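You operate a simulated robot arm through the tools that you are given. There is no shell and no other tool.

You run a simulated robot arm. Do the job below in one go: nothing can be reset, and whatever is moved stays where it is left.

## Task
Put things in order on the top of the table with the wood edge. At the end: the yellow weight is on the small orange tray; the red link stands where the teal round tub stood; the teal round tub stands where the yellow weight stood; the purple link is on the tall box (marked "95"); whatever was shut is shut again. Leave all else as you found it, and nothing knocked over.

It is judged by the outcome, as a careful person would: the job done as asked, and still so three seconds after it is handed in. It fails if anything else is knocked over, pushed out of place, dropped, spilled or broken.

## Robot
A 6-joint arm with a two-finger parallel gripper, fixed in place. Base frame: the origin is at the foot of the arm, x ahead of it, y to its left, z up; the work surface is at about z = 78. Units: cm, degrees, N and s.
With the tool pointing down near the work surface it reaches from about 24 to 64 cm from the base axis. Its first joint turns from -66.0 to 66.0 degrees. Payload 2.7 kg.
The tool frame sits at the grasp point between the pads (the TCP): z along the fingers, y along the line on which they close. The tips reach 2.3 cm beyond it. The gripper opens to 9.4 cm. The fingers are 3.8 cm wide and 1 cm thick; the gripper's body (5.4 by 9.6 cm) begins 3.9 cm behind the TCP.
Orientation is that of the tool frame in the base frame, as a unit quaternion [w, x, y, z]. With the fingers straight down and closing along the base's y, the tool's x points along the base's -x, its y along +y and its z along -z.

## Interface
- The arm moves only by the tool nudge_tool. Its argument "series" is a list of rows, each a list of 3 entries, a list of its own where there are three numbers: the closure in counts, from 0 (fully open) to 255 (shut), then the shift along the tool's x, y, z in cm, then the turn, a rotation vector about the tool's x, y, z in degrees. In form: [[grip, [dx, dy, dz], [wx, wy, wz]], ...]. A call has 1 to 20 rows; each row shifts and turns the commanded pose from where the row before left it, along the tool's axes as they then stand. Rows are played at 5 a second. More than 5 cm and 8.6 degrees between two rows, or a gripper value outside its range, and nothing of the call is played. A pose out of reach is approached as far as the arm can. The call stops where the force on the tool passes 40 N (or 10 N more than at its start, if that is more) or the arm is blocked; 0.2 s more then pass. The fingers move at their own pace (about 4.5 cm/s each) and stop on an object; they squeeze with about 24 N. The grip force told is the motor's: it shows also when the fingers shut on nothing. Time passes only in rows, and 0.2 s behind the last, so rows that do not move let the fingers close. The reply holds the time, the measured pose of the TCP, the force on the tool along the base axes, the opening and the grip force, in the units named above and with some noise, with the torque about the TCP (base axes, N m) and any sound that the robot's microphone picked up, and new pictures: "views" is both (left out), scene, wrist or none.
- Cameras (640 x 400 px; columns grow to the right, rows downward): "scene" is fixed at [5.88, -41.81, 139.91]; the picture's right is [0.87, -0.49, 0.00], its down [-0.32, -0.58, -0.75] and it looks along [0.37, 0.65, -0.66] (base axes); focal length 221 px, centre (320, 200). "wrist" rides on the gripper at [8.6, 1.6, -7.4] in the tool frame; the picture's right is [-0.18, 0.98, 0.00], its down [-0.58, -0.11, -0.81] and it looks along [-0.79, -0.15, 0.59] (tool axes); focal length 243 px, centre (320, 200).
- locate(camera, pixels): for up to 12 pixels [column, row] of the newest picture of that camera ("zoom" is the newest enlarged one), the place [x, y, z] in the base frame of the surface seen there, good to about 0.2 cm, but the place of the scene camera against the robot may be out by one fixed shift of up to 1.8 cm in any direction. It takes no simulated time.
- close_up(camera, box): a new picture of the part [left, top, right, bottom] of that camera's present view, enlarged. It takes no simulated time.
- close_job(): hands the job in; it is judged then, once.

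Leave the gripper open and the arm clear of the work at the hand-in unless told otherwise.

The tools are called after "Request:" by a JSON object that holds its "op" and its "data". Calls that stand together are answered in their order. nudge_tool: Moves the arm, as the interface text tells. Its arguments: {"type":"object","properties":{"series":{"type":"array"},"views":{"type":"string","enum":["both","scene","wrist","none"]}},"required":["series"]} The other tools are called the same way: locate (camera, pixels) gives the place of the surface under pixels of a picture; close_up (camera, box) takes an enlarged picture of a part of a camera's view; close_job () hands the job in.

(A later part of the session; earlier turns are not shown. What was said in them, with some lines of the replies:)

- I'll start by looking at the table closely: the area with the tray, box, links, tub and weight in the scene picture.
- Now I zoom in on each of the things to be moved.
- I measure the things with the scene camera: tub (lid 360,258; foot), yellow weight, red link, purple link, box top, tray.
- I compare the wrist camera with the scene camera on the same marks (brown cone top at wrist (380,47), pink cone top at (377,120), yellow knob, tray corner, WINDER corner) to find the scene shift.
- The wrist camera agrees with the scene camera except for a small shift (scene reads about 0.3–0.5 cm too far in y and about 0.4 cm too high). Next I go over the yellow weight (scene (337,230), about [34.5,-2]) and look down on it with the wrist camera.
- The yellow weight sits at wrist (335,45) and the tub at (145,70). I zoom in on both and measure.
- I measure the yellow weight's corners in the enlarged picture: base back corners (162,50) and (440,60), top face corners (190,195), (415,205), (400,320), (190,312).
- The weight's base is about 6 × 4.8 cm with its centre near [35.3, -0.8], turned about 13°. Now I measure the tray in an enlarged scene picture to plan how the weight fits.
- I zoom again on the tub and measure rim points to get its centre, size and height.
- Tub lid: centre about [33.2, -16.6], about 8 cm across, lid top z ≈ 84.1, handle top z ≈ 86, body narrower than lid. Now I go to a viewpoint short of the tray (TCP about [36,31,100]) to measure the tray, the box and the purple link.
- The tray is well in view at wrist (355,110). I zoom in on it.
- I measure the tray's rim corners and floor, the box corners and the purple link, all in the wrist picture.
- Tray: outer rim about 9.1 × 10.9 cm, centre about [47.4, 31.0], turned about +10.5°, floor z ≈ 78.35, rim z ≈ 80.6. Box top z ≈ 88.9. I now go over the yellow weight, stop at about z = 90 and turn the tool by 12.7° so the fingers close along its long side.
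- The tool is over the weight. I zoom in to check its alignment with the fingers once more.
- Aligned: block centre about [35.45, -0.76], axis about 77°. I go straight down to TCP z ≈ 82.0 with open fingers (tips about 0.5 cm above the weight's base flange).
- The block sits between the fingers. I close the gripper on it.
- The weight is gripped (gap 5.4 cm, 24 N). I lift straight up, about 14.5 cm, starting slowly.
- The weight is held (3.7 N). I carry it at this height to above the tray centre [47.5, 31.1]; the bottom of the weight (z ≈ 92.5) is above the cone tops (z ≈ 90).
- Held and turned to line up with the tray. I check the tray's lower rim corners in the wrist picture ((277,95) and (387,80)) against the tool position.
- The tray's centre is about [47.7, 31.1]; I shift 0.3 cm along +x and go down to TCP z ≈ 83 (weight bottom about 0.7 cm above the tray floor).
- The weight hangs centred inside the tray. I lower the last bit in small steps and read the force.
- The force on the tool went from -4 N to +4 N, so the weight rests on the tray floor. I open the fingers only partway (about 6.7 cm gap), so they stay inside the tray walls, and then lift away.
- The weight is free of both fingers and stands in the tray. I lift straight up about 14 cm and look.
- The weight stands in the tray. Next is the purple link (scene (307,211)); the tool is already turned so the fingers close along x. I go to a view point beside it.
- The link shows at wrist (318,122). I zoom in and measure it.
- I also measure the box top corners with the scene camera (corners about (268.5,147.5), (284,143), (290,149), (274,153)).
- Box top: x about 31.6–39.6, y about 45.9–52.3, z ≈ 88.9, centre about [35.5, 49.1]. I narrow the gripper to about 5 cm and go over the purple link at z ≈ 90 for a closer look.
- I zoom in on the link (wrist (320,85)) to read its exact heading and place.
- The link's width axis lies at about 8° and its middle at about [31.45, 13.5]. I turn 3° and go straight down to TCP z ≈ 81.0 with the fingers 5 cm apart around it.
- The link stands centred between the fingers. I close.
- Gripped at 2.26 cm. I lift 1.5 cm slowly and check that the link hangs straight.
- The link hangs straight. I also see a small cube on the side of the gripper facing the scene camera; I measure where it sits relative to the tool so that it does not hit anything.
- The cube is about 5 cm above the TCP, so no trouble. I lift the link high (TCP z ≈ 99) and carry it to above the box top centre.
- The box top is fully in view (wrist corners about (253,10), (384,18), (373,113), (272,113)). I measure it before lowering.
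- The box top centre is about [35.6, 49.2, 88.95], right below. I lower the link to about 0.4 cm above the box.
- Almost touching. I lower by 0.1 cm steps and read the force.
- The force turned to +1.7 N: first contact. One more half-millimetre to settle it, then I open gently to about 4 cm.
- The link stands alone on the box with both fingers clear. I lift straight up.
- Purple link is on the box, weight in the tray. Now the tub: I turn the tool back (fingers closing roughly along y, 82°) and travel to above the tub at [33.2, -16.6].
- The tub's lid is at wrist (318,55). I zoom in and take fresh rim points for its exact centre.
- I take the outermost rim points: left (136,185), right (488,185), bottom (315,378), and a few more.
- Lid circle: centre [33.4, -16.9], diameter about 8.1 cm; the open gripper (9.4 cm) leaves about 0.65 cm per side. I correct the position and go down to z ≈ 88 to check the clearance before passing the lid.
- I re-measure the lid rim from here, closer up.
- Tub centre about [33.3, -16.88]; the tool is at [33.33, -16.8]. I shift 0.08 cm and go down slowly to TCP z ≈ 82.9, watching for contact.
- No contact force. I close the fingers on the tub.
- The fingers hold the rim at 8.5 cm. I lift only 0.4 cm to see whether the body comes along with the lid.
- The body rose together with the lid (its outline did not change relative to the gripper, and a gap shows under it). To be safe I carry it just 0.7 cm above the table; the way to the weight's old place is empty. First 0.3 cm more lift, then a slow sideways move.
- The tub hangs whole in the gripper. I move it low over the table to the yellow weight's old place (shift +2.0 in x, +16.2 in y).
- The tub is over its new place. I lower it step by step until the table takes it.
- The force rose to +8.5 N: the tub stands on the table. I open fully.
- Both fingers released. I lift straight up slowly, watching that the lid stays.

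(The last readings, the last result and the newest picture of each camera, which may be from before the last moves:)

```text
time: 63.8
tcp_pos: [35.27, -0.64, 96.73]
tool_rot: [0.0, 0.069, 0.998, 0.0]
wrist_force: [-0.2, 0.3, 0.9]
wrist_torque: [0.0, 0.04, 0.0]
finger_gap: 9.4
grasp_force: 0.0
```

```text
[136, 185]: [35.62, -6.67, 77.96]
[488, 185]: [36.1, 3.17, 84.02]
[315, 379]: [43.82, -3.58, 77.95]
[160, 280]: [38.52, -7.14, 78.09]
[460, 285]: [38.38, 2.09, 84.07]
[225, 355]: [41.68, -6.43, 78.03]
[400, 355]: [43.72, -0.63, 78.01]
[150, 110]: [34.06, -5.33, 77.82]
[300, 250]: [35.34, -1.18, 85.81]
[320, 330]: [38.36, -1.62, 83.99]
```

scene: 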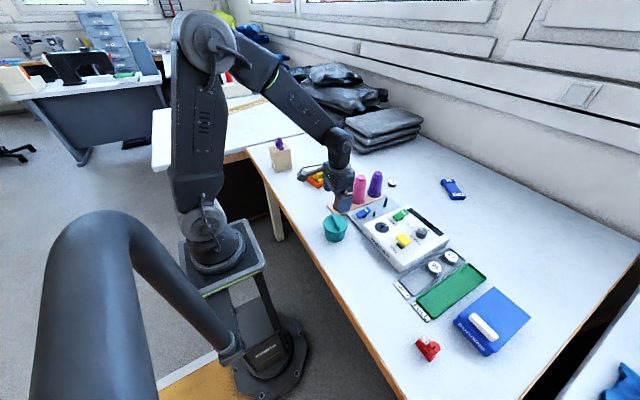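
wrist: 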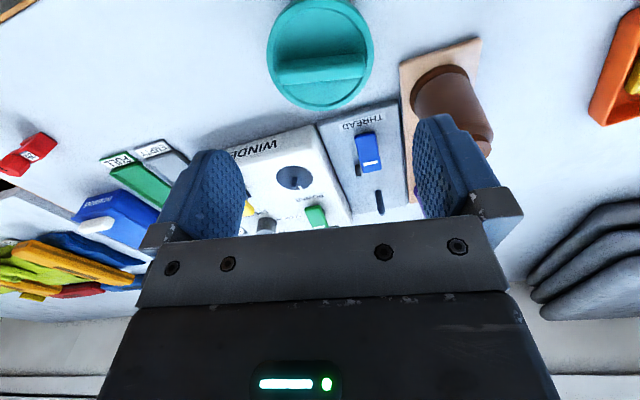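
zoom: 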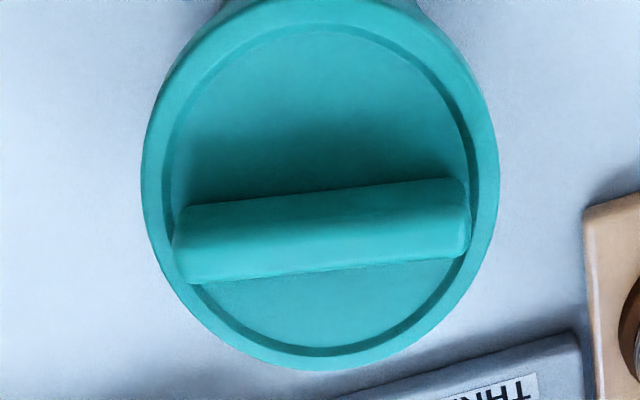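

The tub stands closed in its new place. I check its centre once more with points just inside the rim.

Request:
{"op": "locate", "data": {"camera": "zoom", "pixels": [[146, 180], [493, 180], [316, 366], [175, 285], [460, 280], [230, 345], [400, 345], [160, 110], [478, 110]]}}

Request:
{"op": "close_up", "data": {"camera": "scene", "box": [310, 205, 360, 255]}}

```text
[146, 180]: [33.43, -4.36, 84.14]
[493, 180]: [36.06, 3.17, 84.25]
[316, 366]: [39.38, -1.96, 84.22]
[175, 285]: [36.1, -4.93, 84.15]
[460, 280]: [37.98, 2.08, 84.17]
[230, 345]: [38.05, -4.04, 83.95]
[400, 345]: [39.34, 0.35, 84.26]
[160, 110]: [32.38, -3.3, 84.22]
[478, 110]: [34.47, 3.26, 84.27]
```

```text
8.00 times, centred on (335, 230) of scene
```

zoom: 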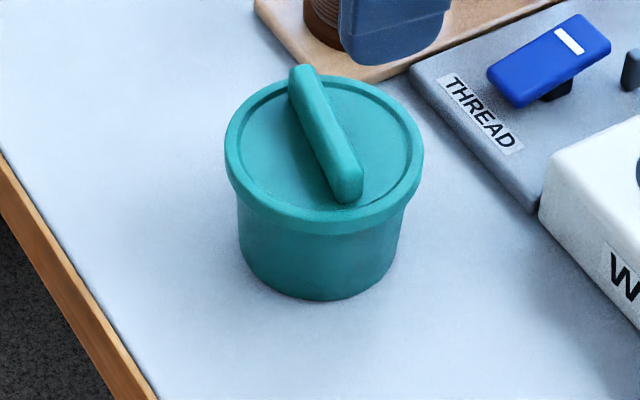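

Tub centre is now about [35.4, -0.85], right where the weight stood. Now the red link: I turn the tool 74° again (fingers closing along x) and go to a view point beside the link.

Request:
{"op": "nudge_tool", "data": {"series": [[0, [0, 0, 0], [0, 0, 8.22]], [0, [0, 0, 0], [0, 0, 8.22]], [0, [0, 0, 0], [0, 0, 8.22]], [0, [0, 0, 0], [0, 0, 8.22]], [0, [0, 0, 0], [0, 0, 8.22]], [0, [0, 0, 0], [0, 0, 8.22]], [0, [0, 0, 0], [0, 0, 8.22]], [0, [0, 0, 0], [0, 0, 8.22]], [0, [0, 0, 0], [0, 0, 8.22]], [0, [0, 0, 0], [0, 0, 0]]], "views": "none"}}

Request:
{"op": "nudge_tool", "data": {"series": [[0, [-3.337, -0.536, 0], [0, 0, 0]], [0, [-3.337, -0.536, 0], [0, 0, 0]], [0, [-3.337, -0.536, 0], [0, 0, 0]], [0, [-3.337, -0.536, 0], [0, 0, 0]], [0, [-3.337, -0.536, 0], [0, 0, 0]], [0, [-3.337, -0.536, 0], [0, 0, 0]], [0, [-3.337, -0.536, 0.5], [0, 0, 0]], [0, [-3.337, -0.536, 0.5], [0, 0, 0]], [0, [-3.337, -0.536, 0.5], [0, 0, 0]], [0, [-3.337, -0.536, 0.5], [0, 0, 0]], [0, [0, 0, 0], [0, 0, 0]]], "views": "both"}}

```text
time: 66.0
tcp_pos: [35.34, -0.72, 96.69]
tool_rot: [0.0, 0.658, 0.753, 0.0]
wrist_force: [0.3, -0.4, 0.4]
wrist_torque: [0.0, 0.01, 0.01]
finger_gap: 9.4
grasp_force: 0.2
```

```text
time: 68.4
tcp_pos: [34.57, -34.67, 94.76]
tool_rot: [-0.001, 0.656, 0.754, 0.0]
wrist_force: [-0.6, 1.0, 0.5]
wrist_torque: [-0.03, 0.02, 0.01]
finger_gap: 9.42
grasp_force: 0.1
```

scene: 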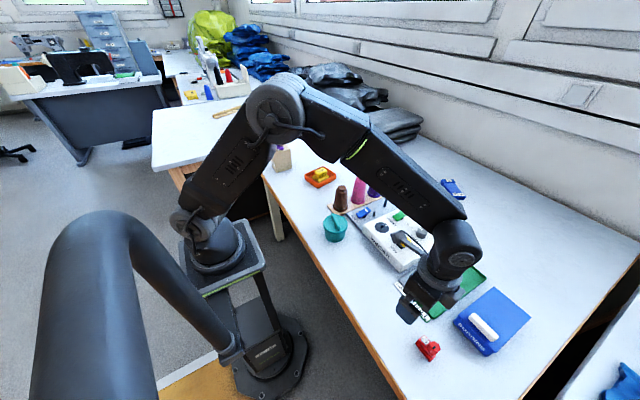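
wrist: 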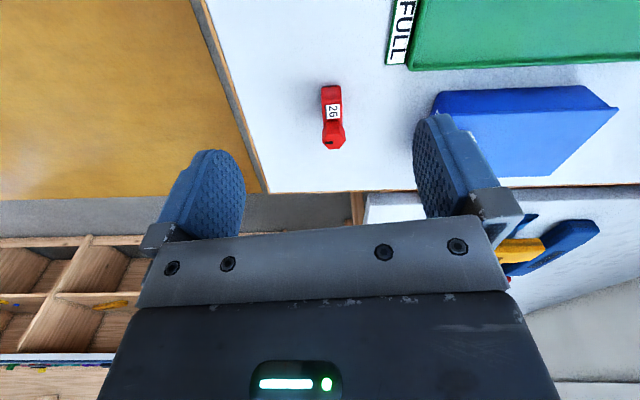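

The red link is at wrist (333,118). I zoom in and measure it.

Request:
{"op": "close_up", "data": {"camera": "wrist", "box": [300, 75, 366, 160]}}

Request:
{"op": "locate", "data": {"camera": "wrist", "pixels": [[332, 90], [332, 100], [333, 112], [333, 140], [324, 100], [339, 100], [324, 110], [340, 112], [326, 140], [342, 136], [440, 95], [395, 62]]}}

```text
4.71 times, centred on (333, 118) of wrist
```

zoom: 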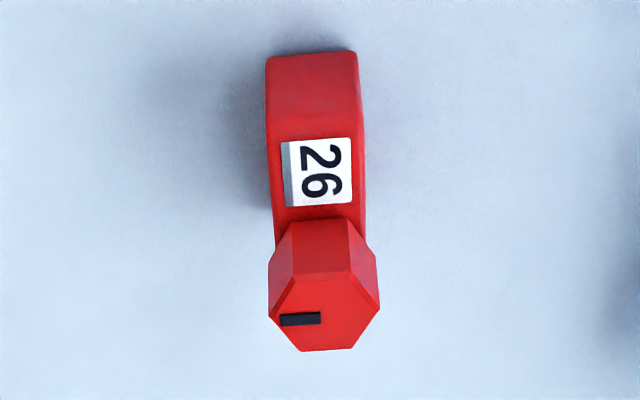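

```text
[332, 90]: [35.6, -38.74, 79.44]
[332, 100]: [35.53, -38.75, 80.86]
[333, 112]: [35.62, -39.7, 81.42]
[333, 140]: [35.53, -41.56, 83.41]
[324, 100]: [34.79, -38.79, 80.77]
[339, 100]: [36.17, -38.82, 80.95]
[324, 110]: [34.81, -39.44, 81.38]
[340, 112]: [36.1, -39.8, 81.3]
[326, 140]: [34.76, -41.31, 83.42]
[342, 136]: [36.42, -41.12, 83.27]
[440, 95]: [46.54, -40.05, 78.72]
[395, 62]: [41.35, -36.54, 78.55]
```

The red link's width axis is at about 0°, its middle at about [35.5, -40.4]. I turn 8°, narrow the gripper to 5 cm and go above it at z ≈ 90.

Request:
{"op": "nudge_tool", "data": {"series": [[119, [0, 0, 0], [0, 0, 8]], [119, [-1.93, 0.32, 1.5], [0, 0, 0]], [119, [-1.93, 0.32, 1.5], [0, 0, 0]], [119, [-1.93, 0.32, 1.7], [0, 0, 0]], [119, [0, 0, 0], [0, 0, 0]], [119, [0, 0, 0], [0, 0, 0]]], "views": "both"}}

Request:
{"op": "close_up", "data": {"camera": "wrist", "box": [285, 30, 365, 140]}}

Request:
{"op": "locate", "data": {"camera": "zoom", "pixels": [[265, 70], [345, 60], [265, 100], [345, 90], [265, 150], [345, 140], [290, 230], [360, 215], [290, 300], [360, 290], [320, 320], [310, 100]]}}

```text
time: 69.8
tcp_pos: [35.43, -40.51, 90.03]
tool_rot: [0.0, 0.707, 0.707, 0.0]
wrist_force: [0.9, -0.6, -0.6]
wrist_torque: [-0.02, -0.04, 0.0]
finger_gap: 4.99
grasp_force: 0.1
```

scene: 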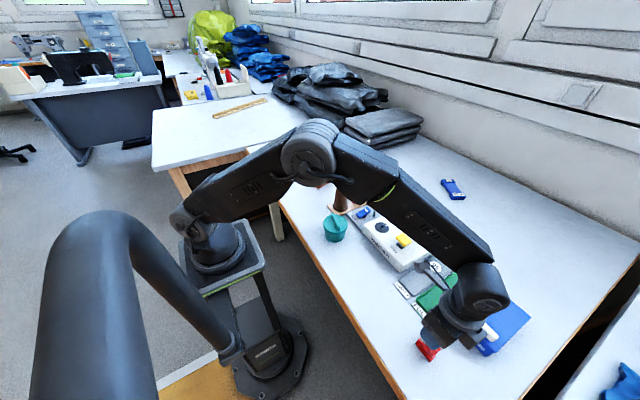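
wrist: 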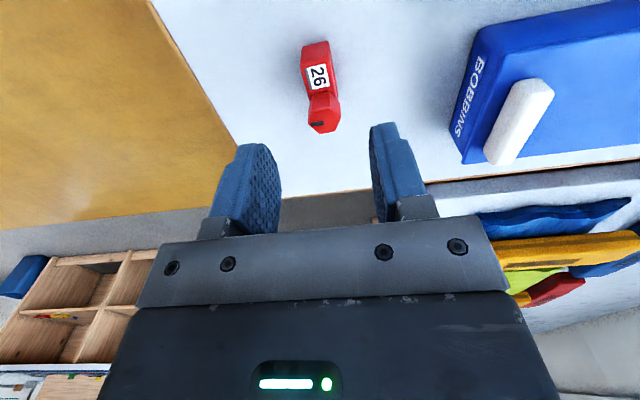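

```text
3.64 times, centred on (325, 85) of wrist
```

zoom: 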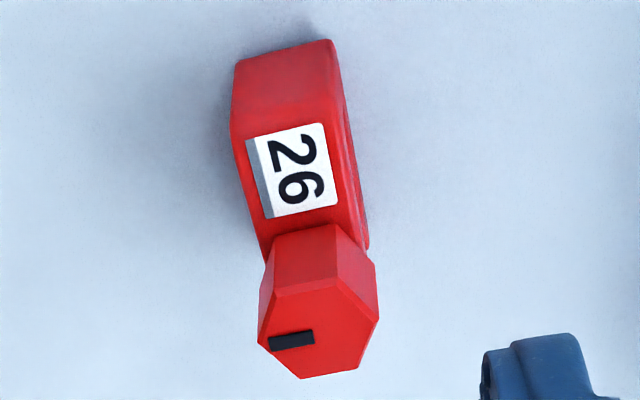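

```text
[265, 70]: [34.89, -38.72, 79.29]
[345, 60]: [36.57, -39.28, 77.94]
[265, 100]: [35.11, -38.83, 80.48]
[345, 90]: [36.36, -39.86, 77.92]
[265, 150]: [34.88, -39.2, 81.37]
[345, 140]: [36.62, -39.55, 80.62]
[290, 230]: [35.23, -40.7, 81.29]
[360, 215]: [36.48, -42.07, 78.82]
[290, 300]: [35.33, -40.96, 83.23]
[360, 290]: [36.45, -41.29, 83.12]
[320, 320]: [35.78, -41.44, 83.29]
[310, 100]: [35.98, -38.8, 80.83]
```

The view matches the one before the purple grasp. I make the same small turn and go straight down to TCP z ≈ 81.

Request:
{"op": "nudge_tool", "data": {"series": [[119, [0, 0.08, 0.5], [0, 0, 2]], [119, [0, 0, 1.5], [0, 0, 0]], [119, [0, 0, 1.5], [0, 0, 0]], [119, [0, 0, 1.5], [0, 0, 0]], [119, [0, 0, 1.5], [0, 0, 0]], [119, [0, 0, 1.0], [0, 0, 0]], [119, [0, 0, 0.5], [0, 0, 0]], [119, [0, 0, 0.5], [0, 0, 0]], [119, [0, 0, 0.5], [0, 0, 0]], [119, [0, 0, 0], [0, 0, 0]]], "views": "both"}}

Request:
{"op": "close_up", "data": {"camera": "wrist", "box": [230, 90, 410, 230]}}

```text
time: 72.0
tcp_pos: [35.6, -40.41, 80.92]
tool_rot: [0.0, 0.719, 0.695, 0.0]
wrist_force: [-1.0, 0.5, 0.3]
wrist_torque: [0.02, 0.02, 0.02]
finger_gap: 5.0
grasp_force: 0.0
```

scene: 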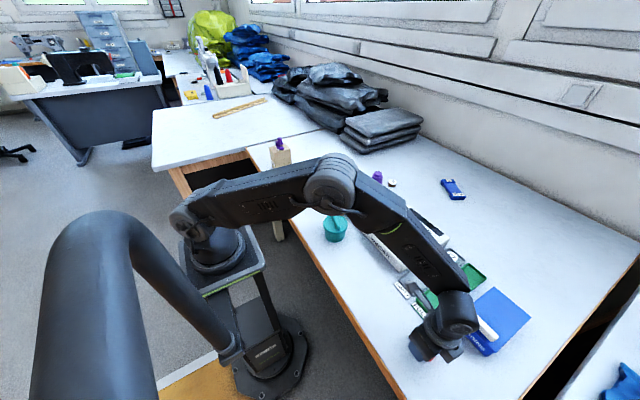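
wrist: 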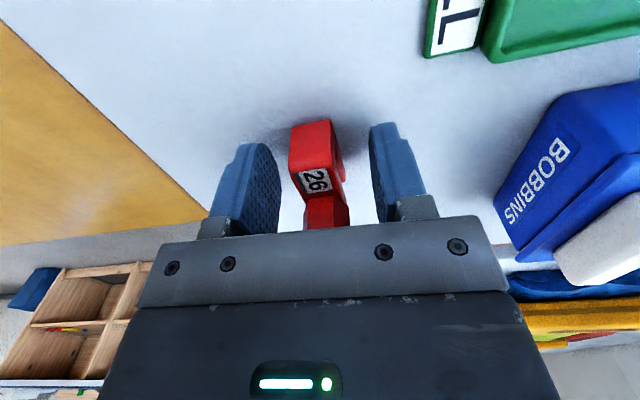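

```text
2.86 times, centred on (320, 160) of wrist
```

zoom: 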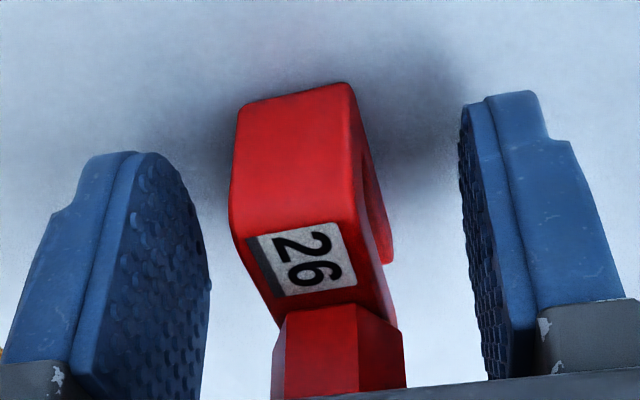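

The red link stands between the fingers. I close.

Request:
{"op": "nudge_tool", "data": {"series": [[255, [0, 0, 0], [0, 0, 0]], [255, [0, 0, 0], [0, 0, 0]], [255, [0, 0, 0], [0, 0, 0]], [255, [0, 0, 0], [0, 0, 0]], [255, [0, 0, 0], [0, 0, 0]], [255, [0, 0, 0], [0, 0, 0]]], "views": "wrist"}}

Request:
{"op": "close_up", "data": {"camera": "wrist", "box": [230, 90, 410, 230]}}

```text
time: 73.4
tcp_pos: [35.63, -40.47, 80.96]
tool_rot: [0.0, 0.719, 0.695, 0.0]
wrist_force: [0.3, 0.0, -0.8]
wrist_torque: [-0.04, -0.03, 0.03]
finger_gap: 2.22
grasp_force: 23.8
```

wrist: 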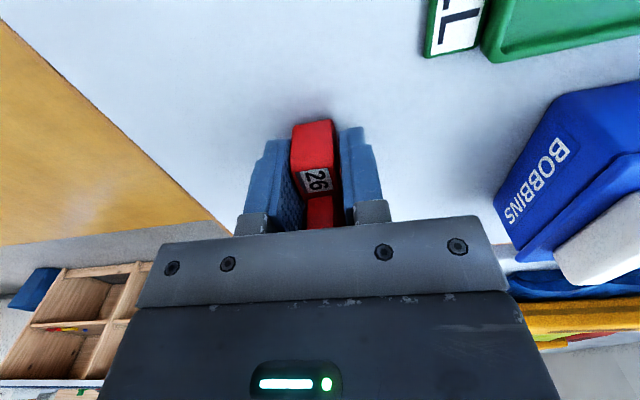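

```text
2.86 times, centred on (320, 160) of wrist
```

zoom: 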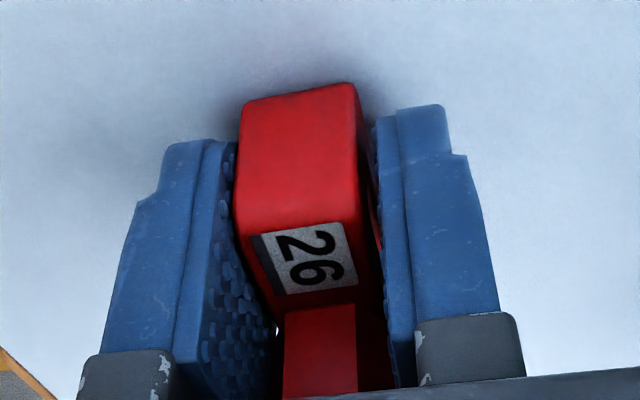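

Gripped (2.22 cm). I lift it straight, slowly at first, then carry it to above the tub's old place [33.35, -16.85].

Request:
{"op": "nudge_tool", "data": {"series": [[255, [0, 0, -0.3], [0, 0, 0]], [255, [0, 0, -0.6], [0, 0, 0]], [255, [0, 0, -1.0], [0, 0, 0]], [255, [0, 0, -2], [0, 0, 0]], [255, [0, 0, -2], [0, 0, 0]], [255, [0, 0, -2], [0, 0, 0]], [255, [0, 0, -2], [0, 0, 0]], [255, [0, 0, 0], [0, 0, 0]]], "views": "wrist"}}

Request:
{"op": "close_up", "data": {"camera": "wrist", "box": [230, 90, 410, 230]}}

```text
time: 75.2
tcp_pos: [35.65, -40.36, 90.96]
tool_rot: [-0.001, 0.719, 0.695, 0.0]
wrist_force: [0.2, -0.1, -1.1]
wrist_torque: [-0.01, 0.0, 0.04]
finger_gap: 2.25
grasp_force: 24.2
```

wrist: 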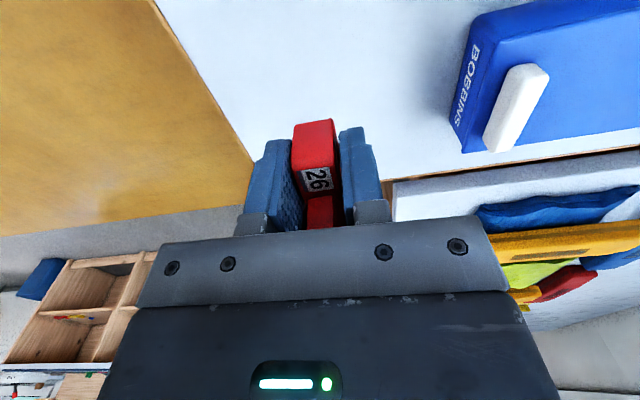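

```text
2.86 times, centred on (320, 160) of wrist
```

zoom: 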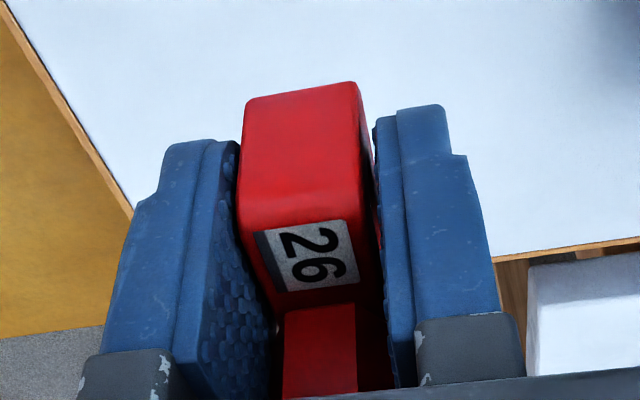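

The link hangs straight. I carry it sideways to the tub's old place at this height.

Request:
{"op": "nudge_tool", "data": {"series": [[255, [1.5, -0.19, 0], [0, 0, 0]], [255, [2.2, -0.286, 0], [0, 0, 0]], [255, [2.2, -0.286, 0], [0, 0, 0]], [255, [2.2, -0.286, 0], [0, 0, 0]], [255, [2.2, -0.286, 0], [0, 0, 0]], [255, [2.2, -0.286, 0], [0, 0, 0]], [255, [2.2, -0.286, 0], [0, 0, 0]], [255, [2.2, -0.286, 0], [0, 0, 0]], [255, [2.2, -0.286, 0], [0, 0, 0]], [255, [2.2, -0.286, 0], [0, 0, 0]], [255, [2.2, -0.286, 0], [0, 0, 0]], [255, [0, 0, 0], [0, 0, 0]], [255, [0, 0, 0], [0, 0, 0]]], "views": "both"}}

Request:
{"op": "close_up", "data": {"camera": "scene", "box": [300, 190, 420, 300]}}

```text
time: 78.0
tcp_pos: [33.34, -16.79, 91.02]
tool_rot: [0.0, 0.719, 0.695, 0.0]
wrist_force: [-0.4, -0.1, -1.2]
wrist_torque: [0.01, 0.0, -0.01]
finger_gap: 2.26
grasp_force: 24.0
```

scene: 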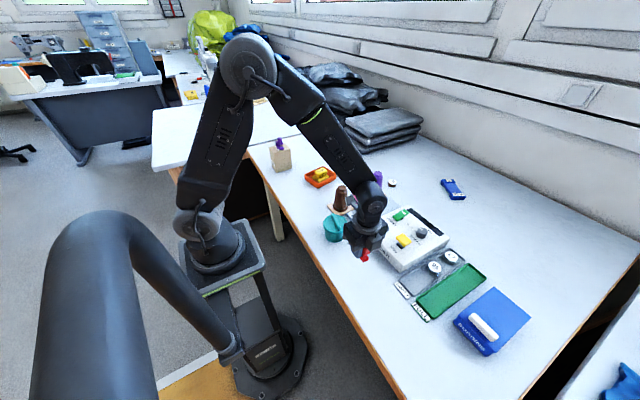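
wrist: 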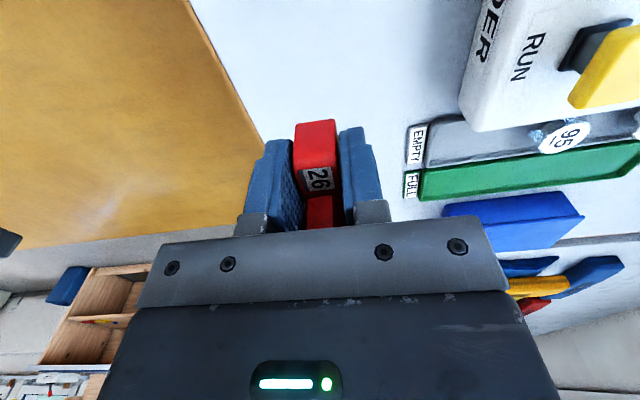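

```text
3.64 times, centred on (360, 245) of scene
```

zoom: 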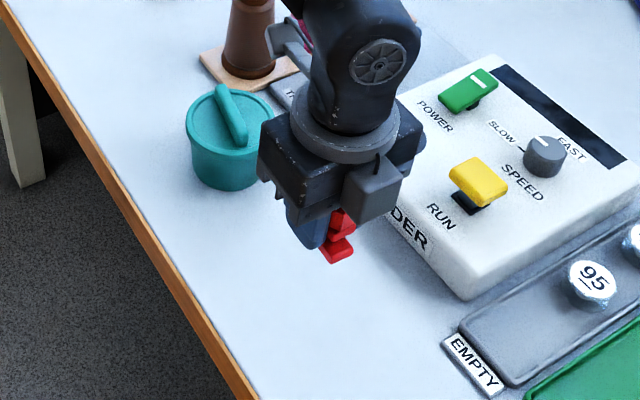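

The camera boom points toward the tub here; I measure its end (scene about (348,203)) to be sure it clears the tub's handle on the way down.

Request:
{"op": "close_up", "data": {"camera": "scene", "box": [320, 185, 380, 245]}}

Request:
{"op": "locate", "data": {"camera": "zoom", "pixels": [[330, 60], [310, 90], [300, 120], [340, 100], [370, 110], [300, 40], [160, 180], [200, 100]]}}

```text
6.67 times, centred on (350, 215) of scene
```

zoom: 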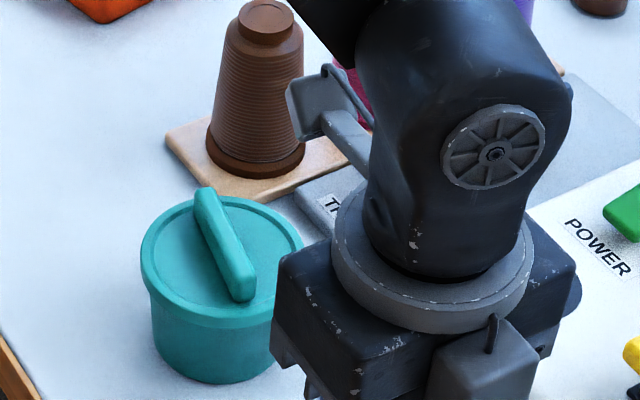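

```text
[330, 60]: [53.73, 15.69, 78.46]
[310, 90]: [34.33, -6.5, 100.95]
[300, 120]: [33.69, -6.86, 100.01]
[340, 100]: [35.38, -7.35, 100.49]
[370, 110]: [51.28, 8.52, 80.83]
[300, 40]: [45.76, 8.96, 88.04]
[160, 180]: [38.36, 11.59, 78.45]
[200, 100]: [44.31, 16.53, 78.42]
```

The boom end sits about 8.5 cm or more above the TCP, so it passes well above the tub. I lower the link to about 0.4 cm above the table.

Request:
{"op": "nudge_tool", "data": {"series": [[255, [0, 0, 1.5], [0, 0, 0]], [255, [0, 0, 2], [0, 0, 0]], [255, [0, 0, 2], [0, 0, 0]], [255, [0, 0, 1.5], [0, 0, 0]], [255, [0, 0, 1.2], [0, 0, 0]], [255, [0, 0, 0.8], [0, 0, 0]], [255, [0, 0, 0.6], [0, 0, 0]], [255, [0, 0, 0], [0, 0, 0]]], "views": "both"}}

Request:
{"op": "close_up", "data": {"camera": "scene", "box": [320, 205, 400, 285]}}

```text
time: 79.8
tcp_pos: [33.27, -16.68, 81.22]
tool_rot: [0.0, 0.72, 0.694, 0.0]
wrist_force: [0.5, 0.6, -0.9]
wrist_torque: [0.0, -0.04, 0.0]
finger_gap: 2.26
grasp_force: 23.5
```

scene: 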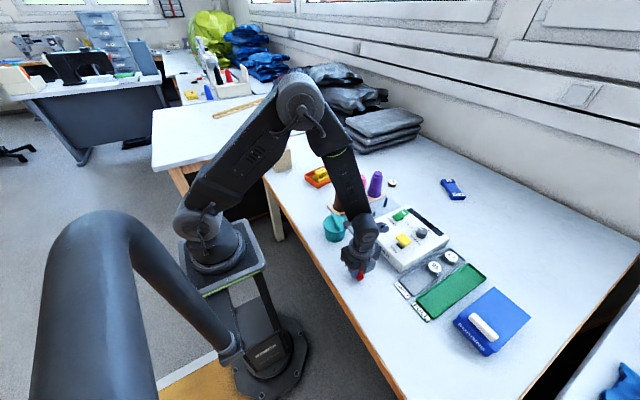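
wrist: 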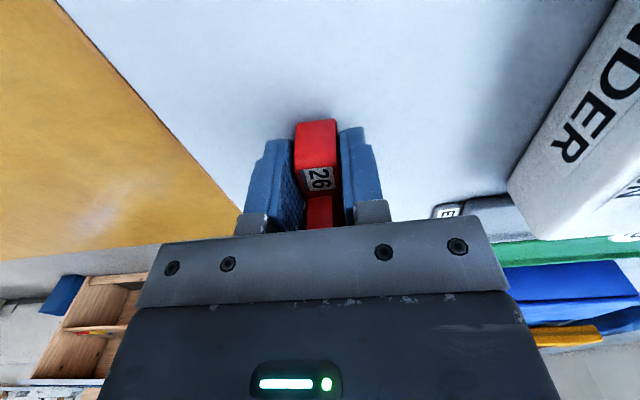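

```text
5.00 times, centred on (360, 245) of scene
```

zoom: 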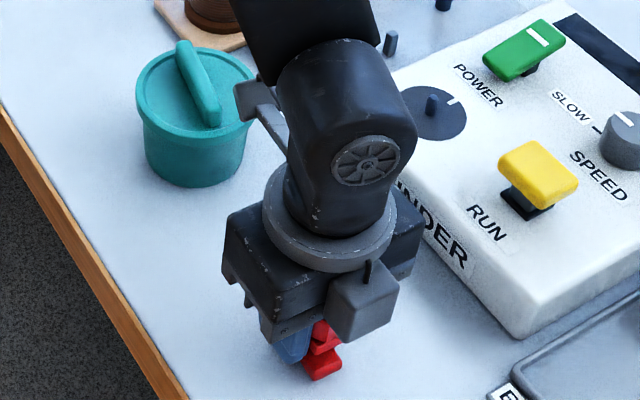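

Almost down. I go on in 0.1 cm steps and read the force.

Request:
{"op": "nudge_tool", "data": {"series": [[255, [0, 0, 0.1], [0, 0, 0]], [255, [0, 0, 0.1], [0, 0, 0]], [255, [0, 0, 0.1], [0, 0, 0]], [255, [0, 0, 0], [0, 0, 0]]], "views": "none"}}

```text
time: 80.8
tcp_pos: [33.33, -16.7, 81.06]
tool_rot: [0.0, 0.72, 0.694, 0.0]
wrist_force: [0.1, 0.1, 0.1]
wrist_torque: [-0.01, 0.0, 0.0]
finger_gap: 2.26
grasp_force: 24.3
```

Request:
{"op": "nudge_tool", "data": {"series": [[255, [0, 0, 0.08], [0, 0, 0]], [255, [0, 0, 0], [0, 0, 0]]], "views": "none"}}

```text
time: 81.4
tcp_pos: [33.29, -16.64, 80.97]
tool_rot: [0.0, 0.719, 0.695, 0.0]
wrist_force: [2.1, 0.6, 3.1]
wrist_torque: [-0.01, -0.01, 0.01]
finger_gap: 2.22
grasp_force: 23.7
```

The force is +3.1 N: the link touches the table. I settle it by half a millimetre and open gently to about 4 cm.

Request:
{"op": "nudge_tool", "data": {"series": [[255, [0, 0, 0.04], [0, 0, 0]], [255, [0, 0, 0], [0, 0, 0]], [190, [0, 0, 0], [0, 0, 0]], [170, [0, 0, 0], [0, 0, 0]], [150, [0, 0, 0], [0, 0, 0]], [150, [0, 0, 0], [0, 0, 0]], [150, [0, 0, 0], [0, 0, 0]]], "views": "wrist"}}

Request:
{"op": "close_up", "data": {"camera": "wrist", "box": [220, 60, 420, 230]}}

```text
time: 83.0
tcp_pos: [33.25, -16.73, 81.03]
tool_rot: [0.0, 0.72, 0.694, 0.001]
wrist_force: [0.3, -0.8, -0.9]
wrist_torque: [-0.03, 0.01, 0.0]
finger_gap: 3.84
grasp_force: 0.0
```

wrist: 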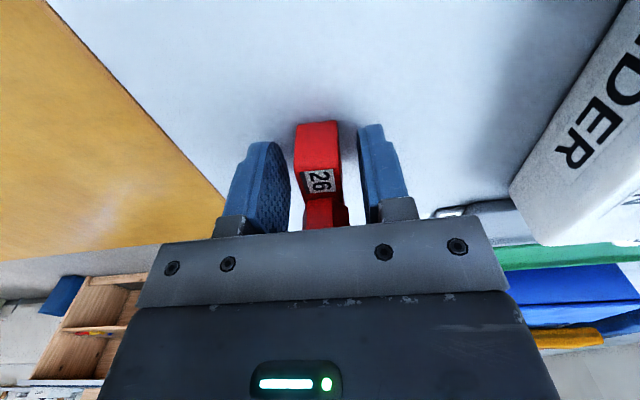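

```text
2.35 times, centred on (320, 145) of wrist
```

zoom: 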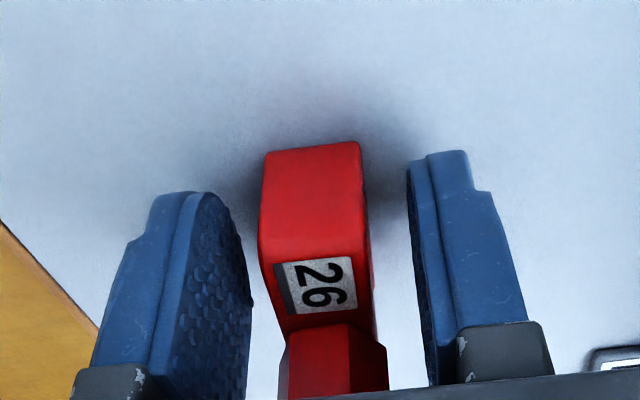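

The red link stands free between the fingers. I lift straight up and away, opening the gripper once clear.

Request:
{"op": "nudge_tool", "data": {"series": [[150, [0, 0, -0.4], [0, 0, 0]], [150, [0, 0, -0.8], [0, 0, 0]], [150, [0, 0, -1.2], [0, 0, 0]], [150, [0, 0, -2], [0, 0, 0]], [150, [0, 0, -2], [0, 0, 0]], [100, [0, 0, -3], [0, 0, 0]], [50, [0, 0, -3], [0, 0, 0]], [0, [0, 0, -4], [0, 0, 0]], [0, [0, 0, -4], [0, 0, 0]], [0, [0, 0, -4], [0, 0, 0]], [0, [0, 0, 0], [0, 0, 0]]], "views": "both"}}

Request:
{"op": "close_up", "data": {"camera": "scene", "box": [310, 200, 430, 300]}}

```text
time: 85.4
tcp_pos: [33.3, -16.8, 105.3]
tool_rot: [0.0, 0.72, 0.694, -0.001]
wrist_force: [0.7, 0.4, 0.2]
wrist_torque: [-0.01, 0.02, 0.01]
finger_gap: 9.4
grasp_force: 0.1
```

scene: 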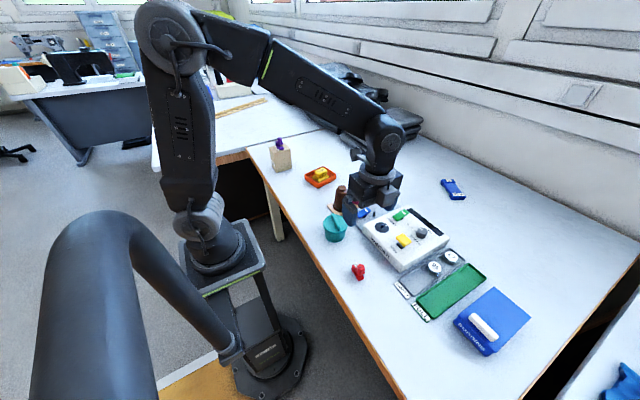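
wrist: 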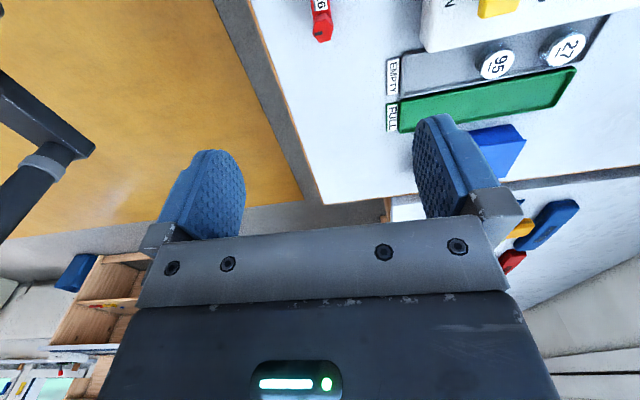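

```text
4.00 times, centred on (370, 250) of scene
```

zoom: 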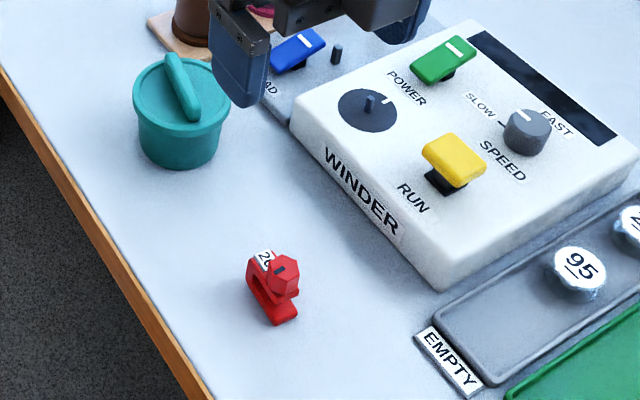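

Red link stands upright, tub closed. I check the final places of the red link, purple link and weight in enlarged pictures.

Request:
{"op": "close_up", "data": {"camera": "scene", "box": [255, 130, 345, 195]}}

Request:
{"op": "close_up", "data": {"camera": "scene", "box": [315, 210, 375, 285]}}

Request:
{"op": "locate", "data": {"camera": "scene", "pixels": [[360, 268], [356, 266], [361, 272], [358, 278], [335, 232], [279, 145], [283, 150], [320, 173]]}}

```text
6.15 times, centred on (300, 162) of scene
```

zoom: 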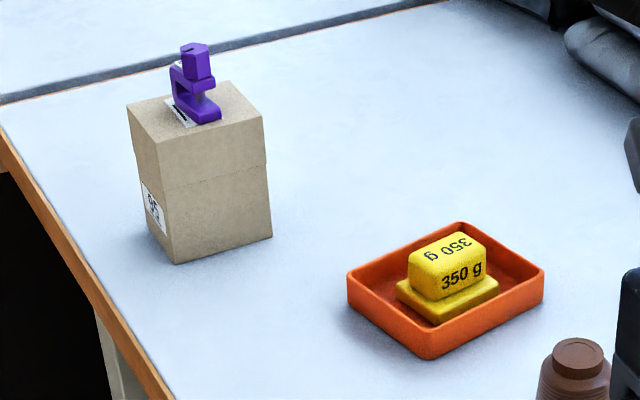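

```text
5.33 times, centred on (345, 248) of scene
```

zoom: 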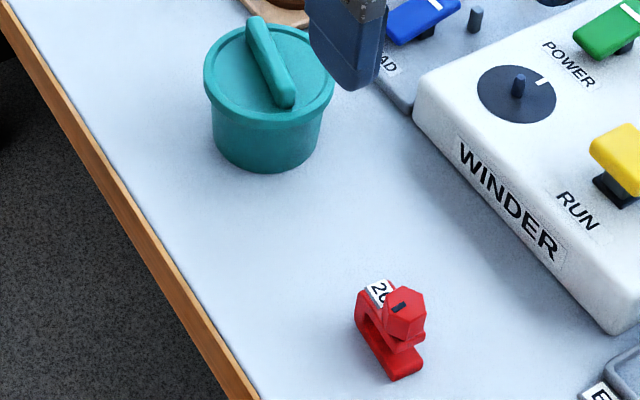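

```text
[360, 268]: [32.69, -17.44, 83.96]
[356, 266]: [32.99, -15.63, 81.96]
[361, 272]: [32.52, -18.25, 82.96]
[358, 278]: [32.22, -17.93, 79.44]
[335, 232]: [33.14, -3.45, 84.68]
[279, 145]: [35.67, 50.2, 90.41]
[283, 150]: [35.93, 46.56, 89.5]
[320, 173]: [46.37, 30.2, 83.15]
```

Everything is in place: weight in the tray, purple link upright on the box, tub shut on the weight's old spot, red link upright on the tub's old spot. I raise the open gripper a bit more so the arm is well clear.

Request:
{"op": "nudge_tool", "data": {"series": [[0, [0, 0, -2.5], [0, 0, 0]], [0, [0, 0, -2.5], [0, 0, 0]], [0, [0, 0, -2], [0, 0, 0]], [0, [0, 0, 0], [0, 0, 0]]], "views": "both"}}

```text
time: 86.4
tcp_pos: [33.24, -16.85, 112.29]
tool_rot: [-0.001, 0.719, 0.695, 0.0]
wrist_force: [0.1, 0.0, 0.1]
wrist_torque: [0.0, -0.02, 0.0]
finger_gap: 9.42
grasp_force: 0.1
```

scene: 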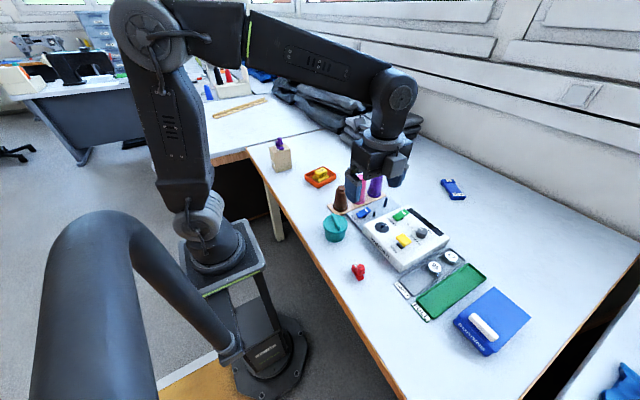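
wrist: 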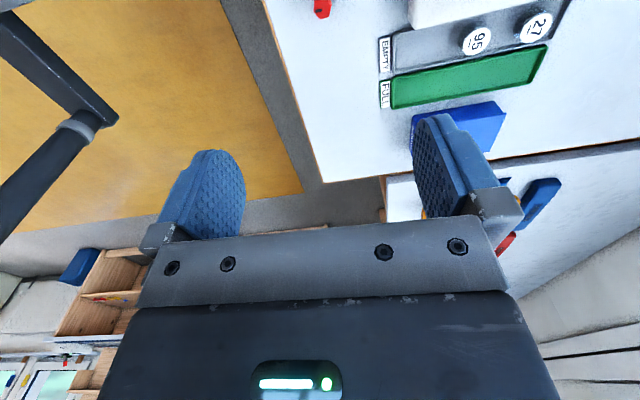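

The gripper is open and clear of the work. All four things are where they belong and nothing else was moved. I hand the job in.

Request:
{"op": "close_job", "data": {}}

```text
The job is handed in.
```

The job is finished and handed in. The handing-in tool gave no verdict. In the last pictures everything was standing where you asked:

- **Yellow weight:** it stands in the middle of the small orange tray.
- **Teal tub:** it stands where the yellow weight stood, within about 0.2 cm by the wrist camera. I carried it less than 1 cm above the table, and its lid stayed shut the whole time.
- **Red link:** it stands upright where the tub stood.
- **Purple link:** it stands upright on the middle of the tall box marked "95".

I opened nothing. I saw nothing else moved or knocked over. The gripper was left open and raised well clear of the table.
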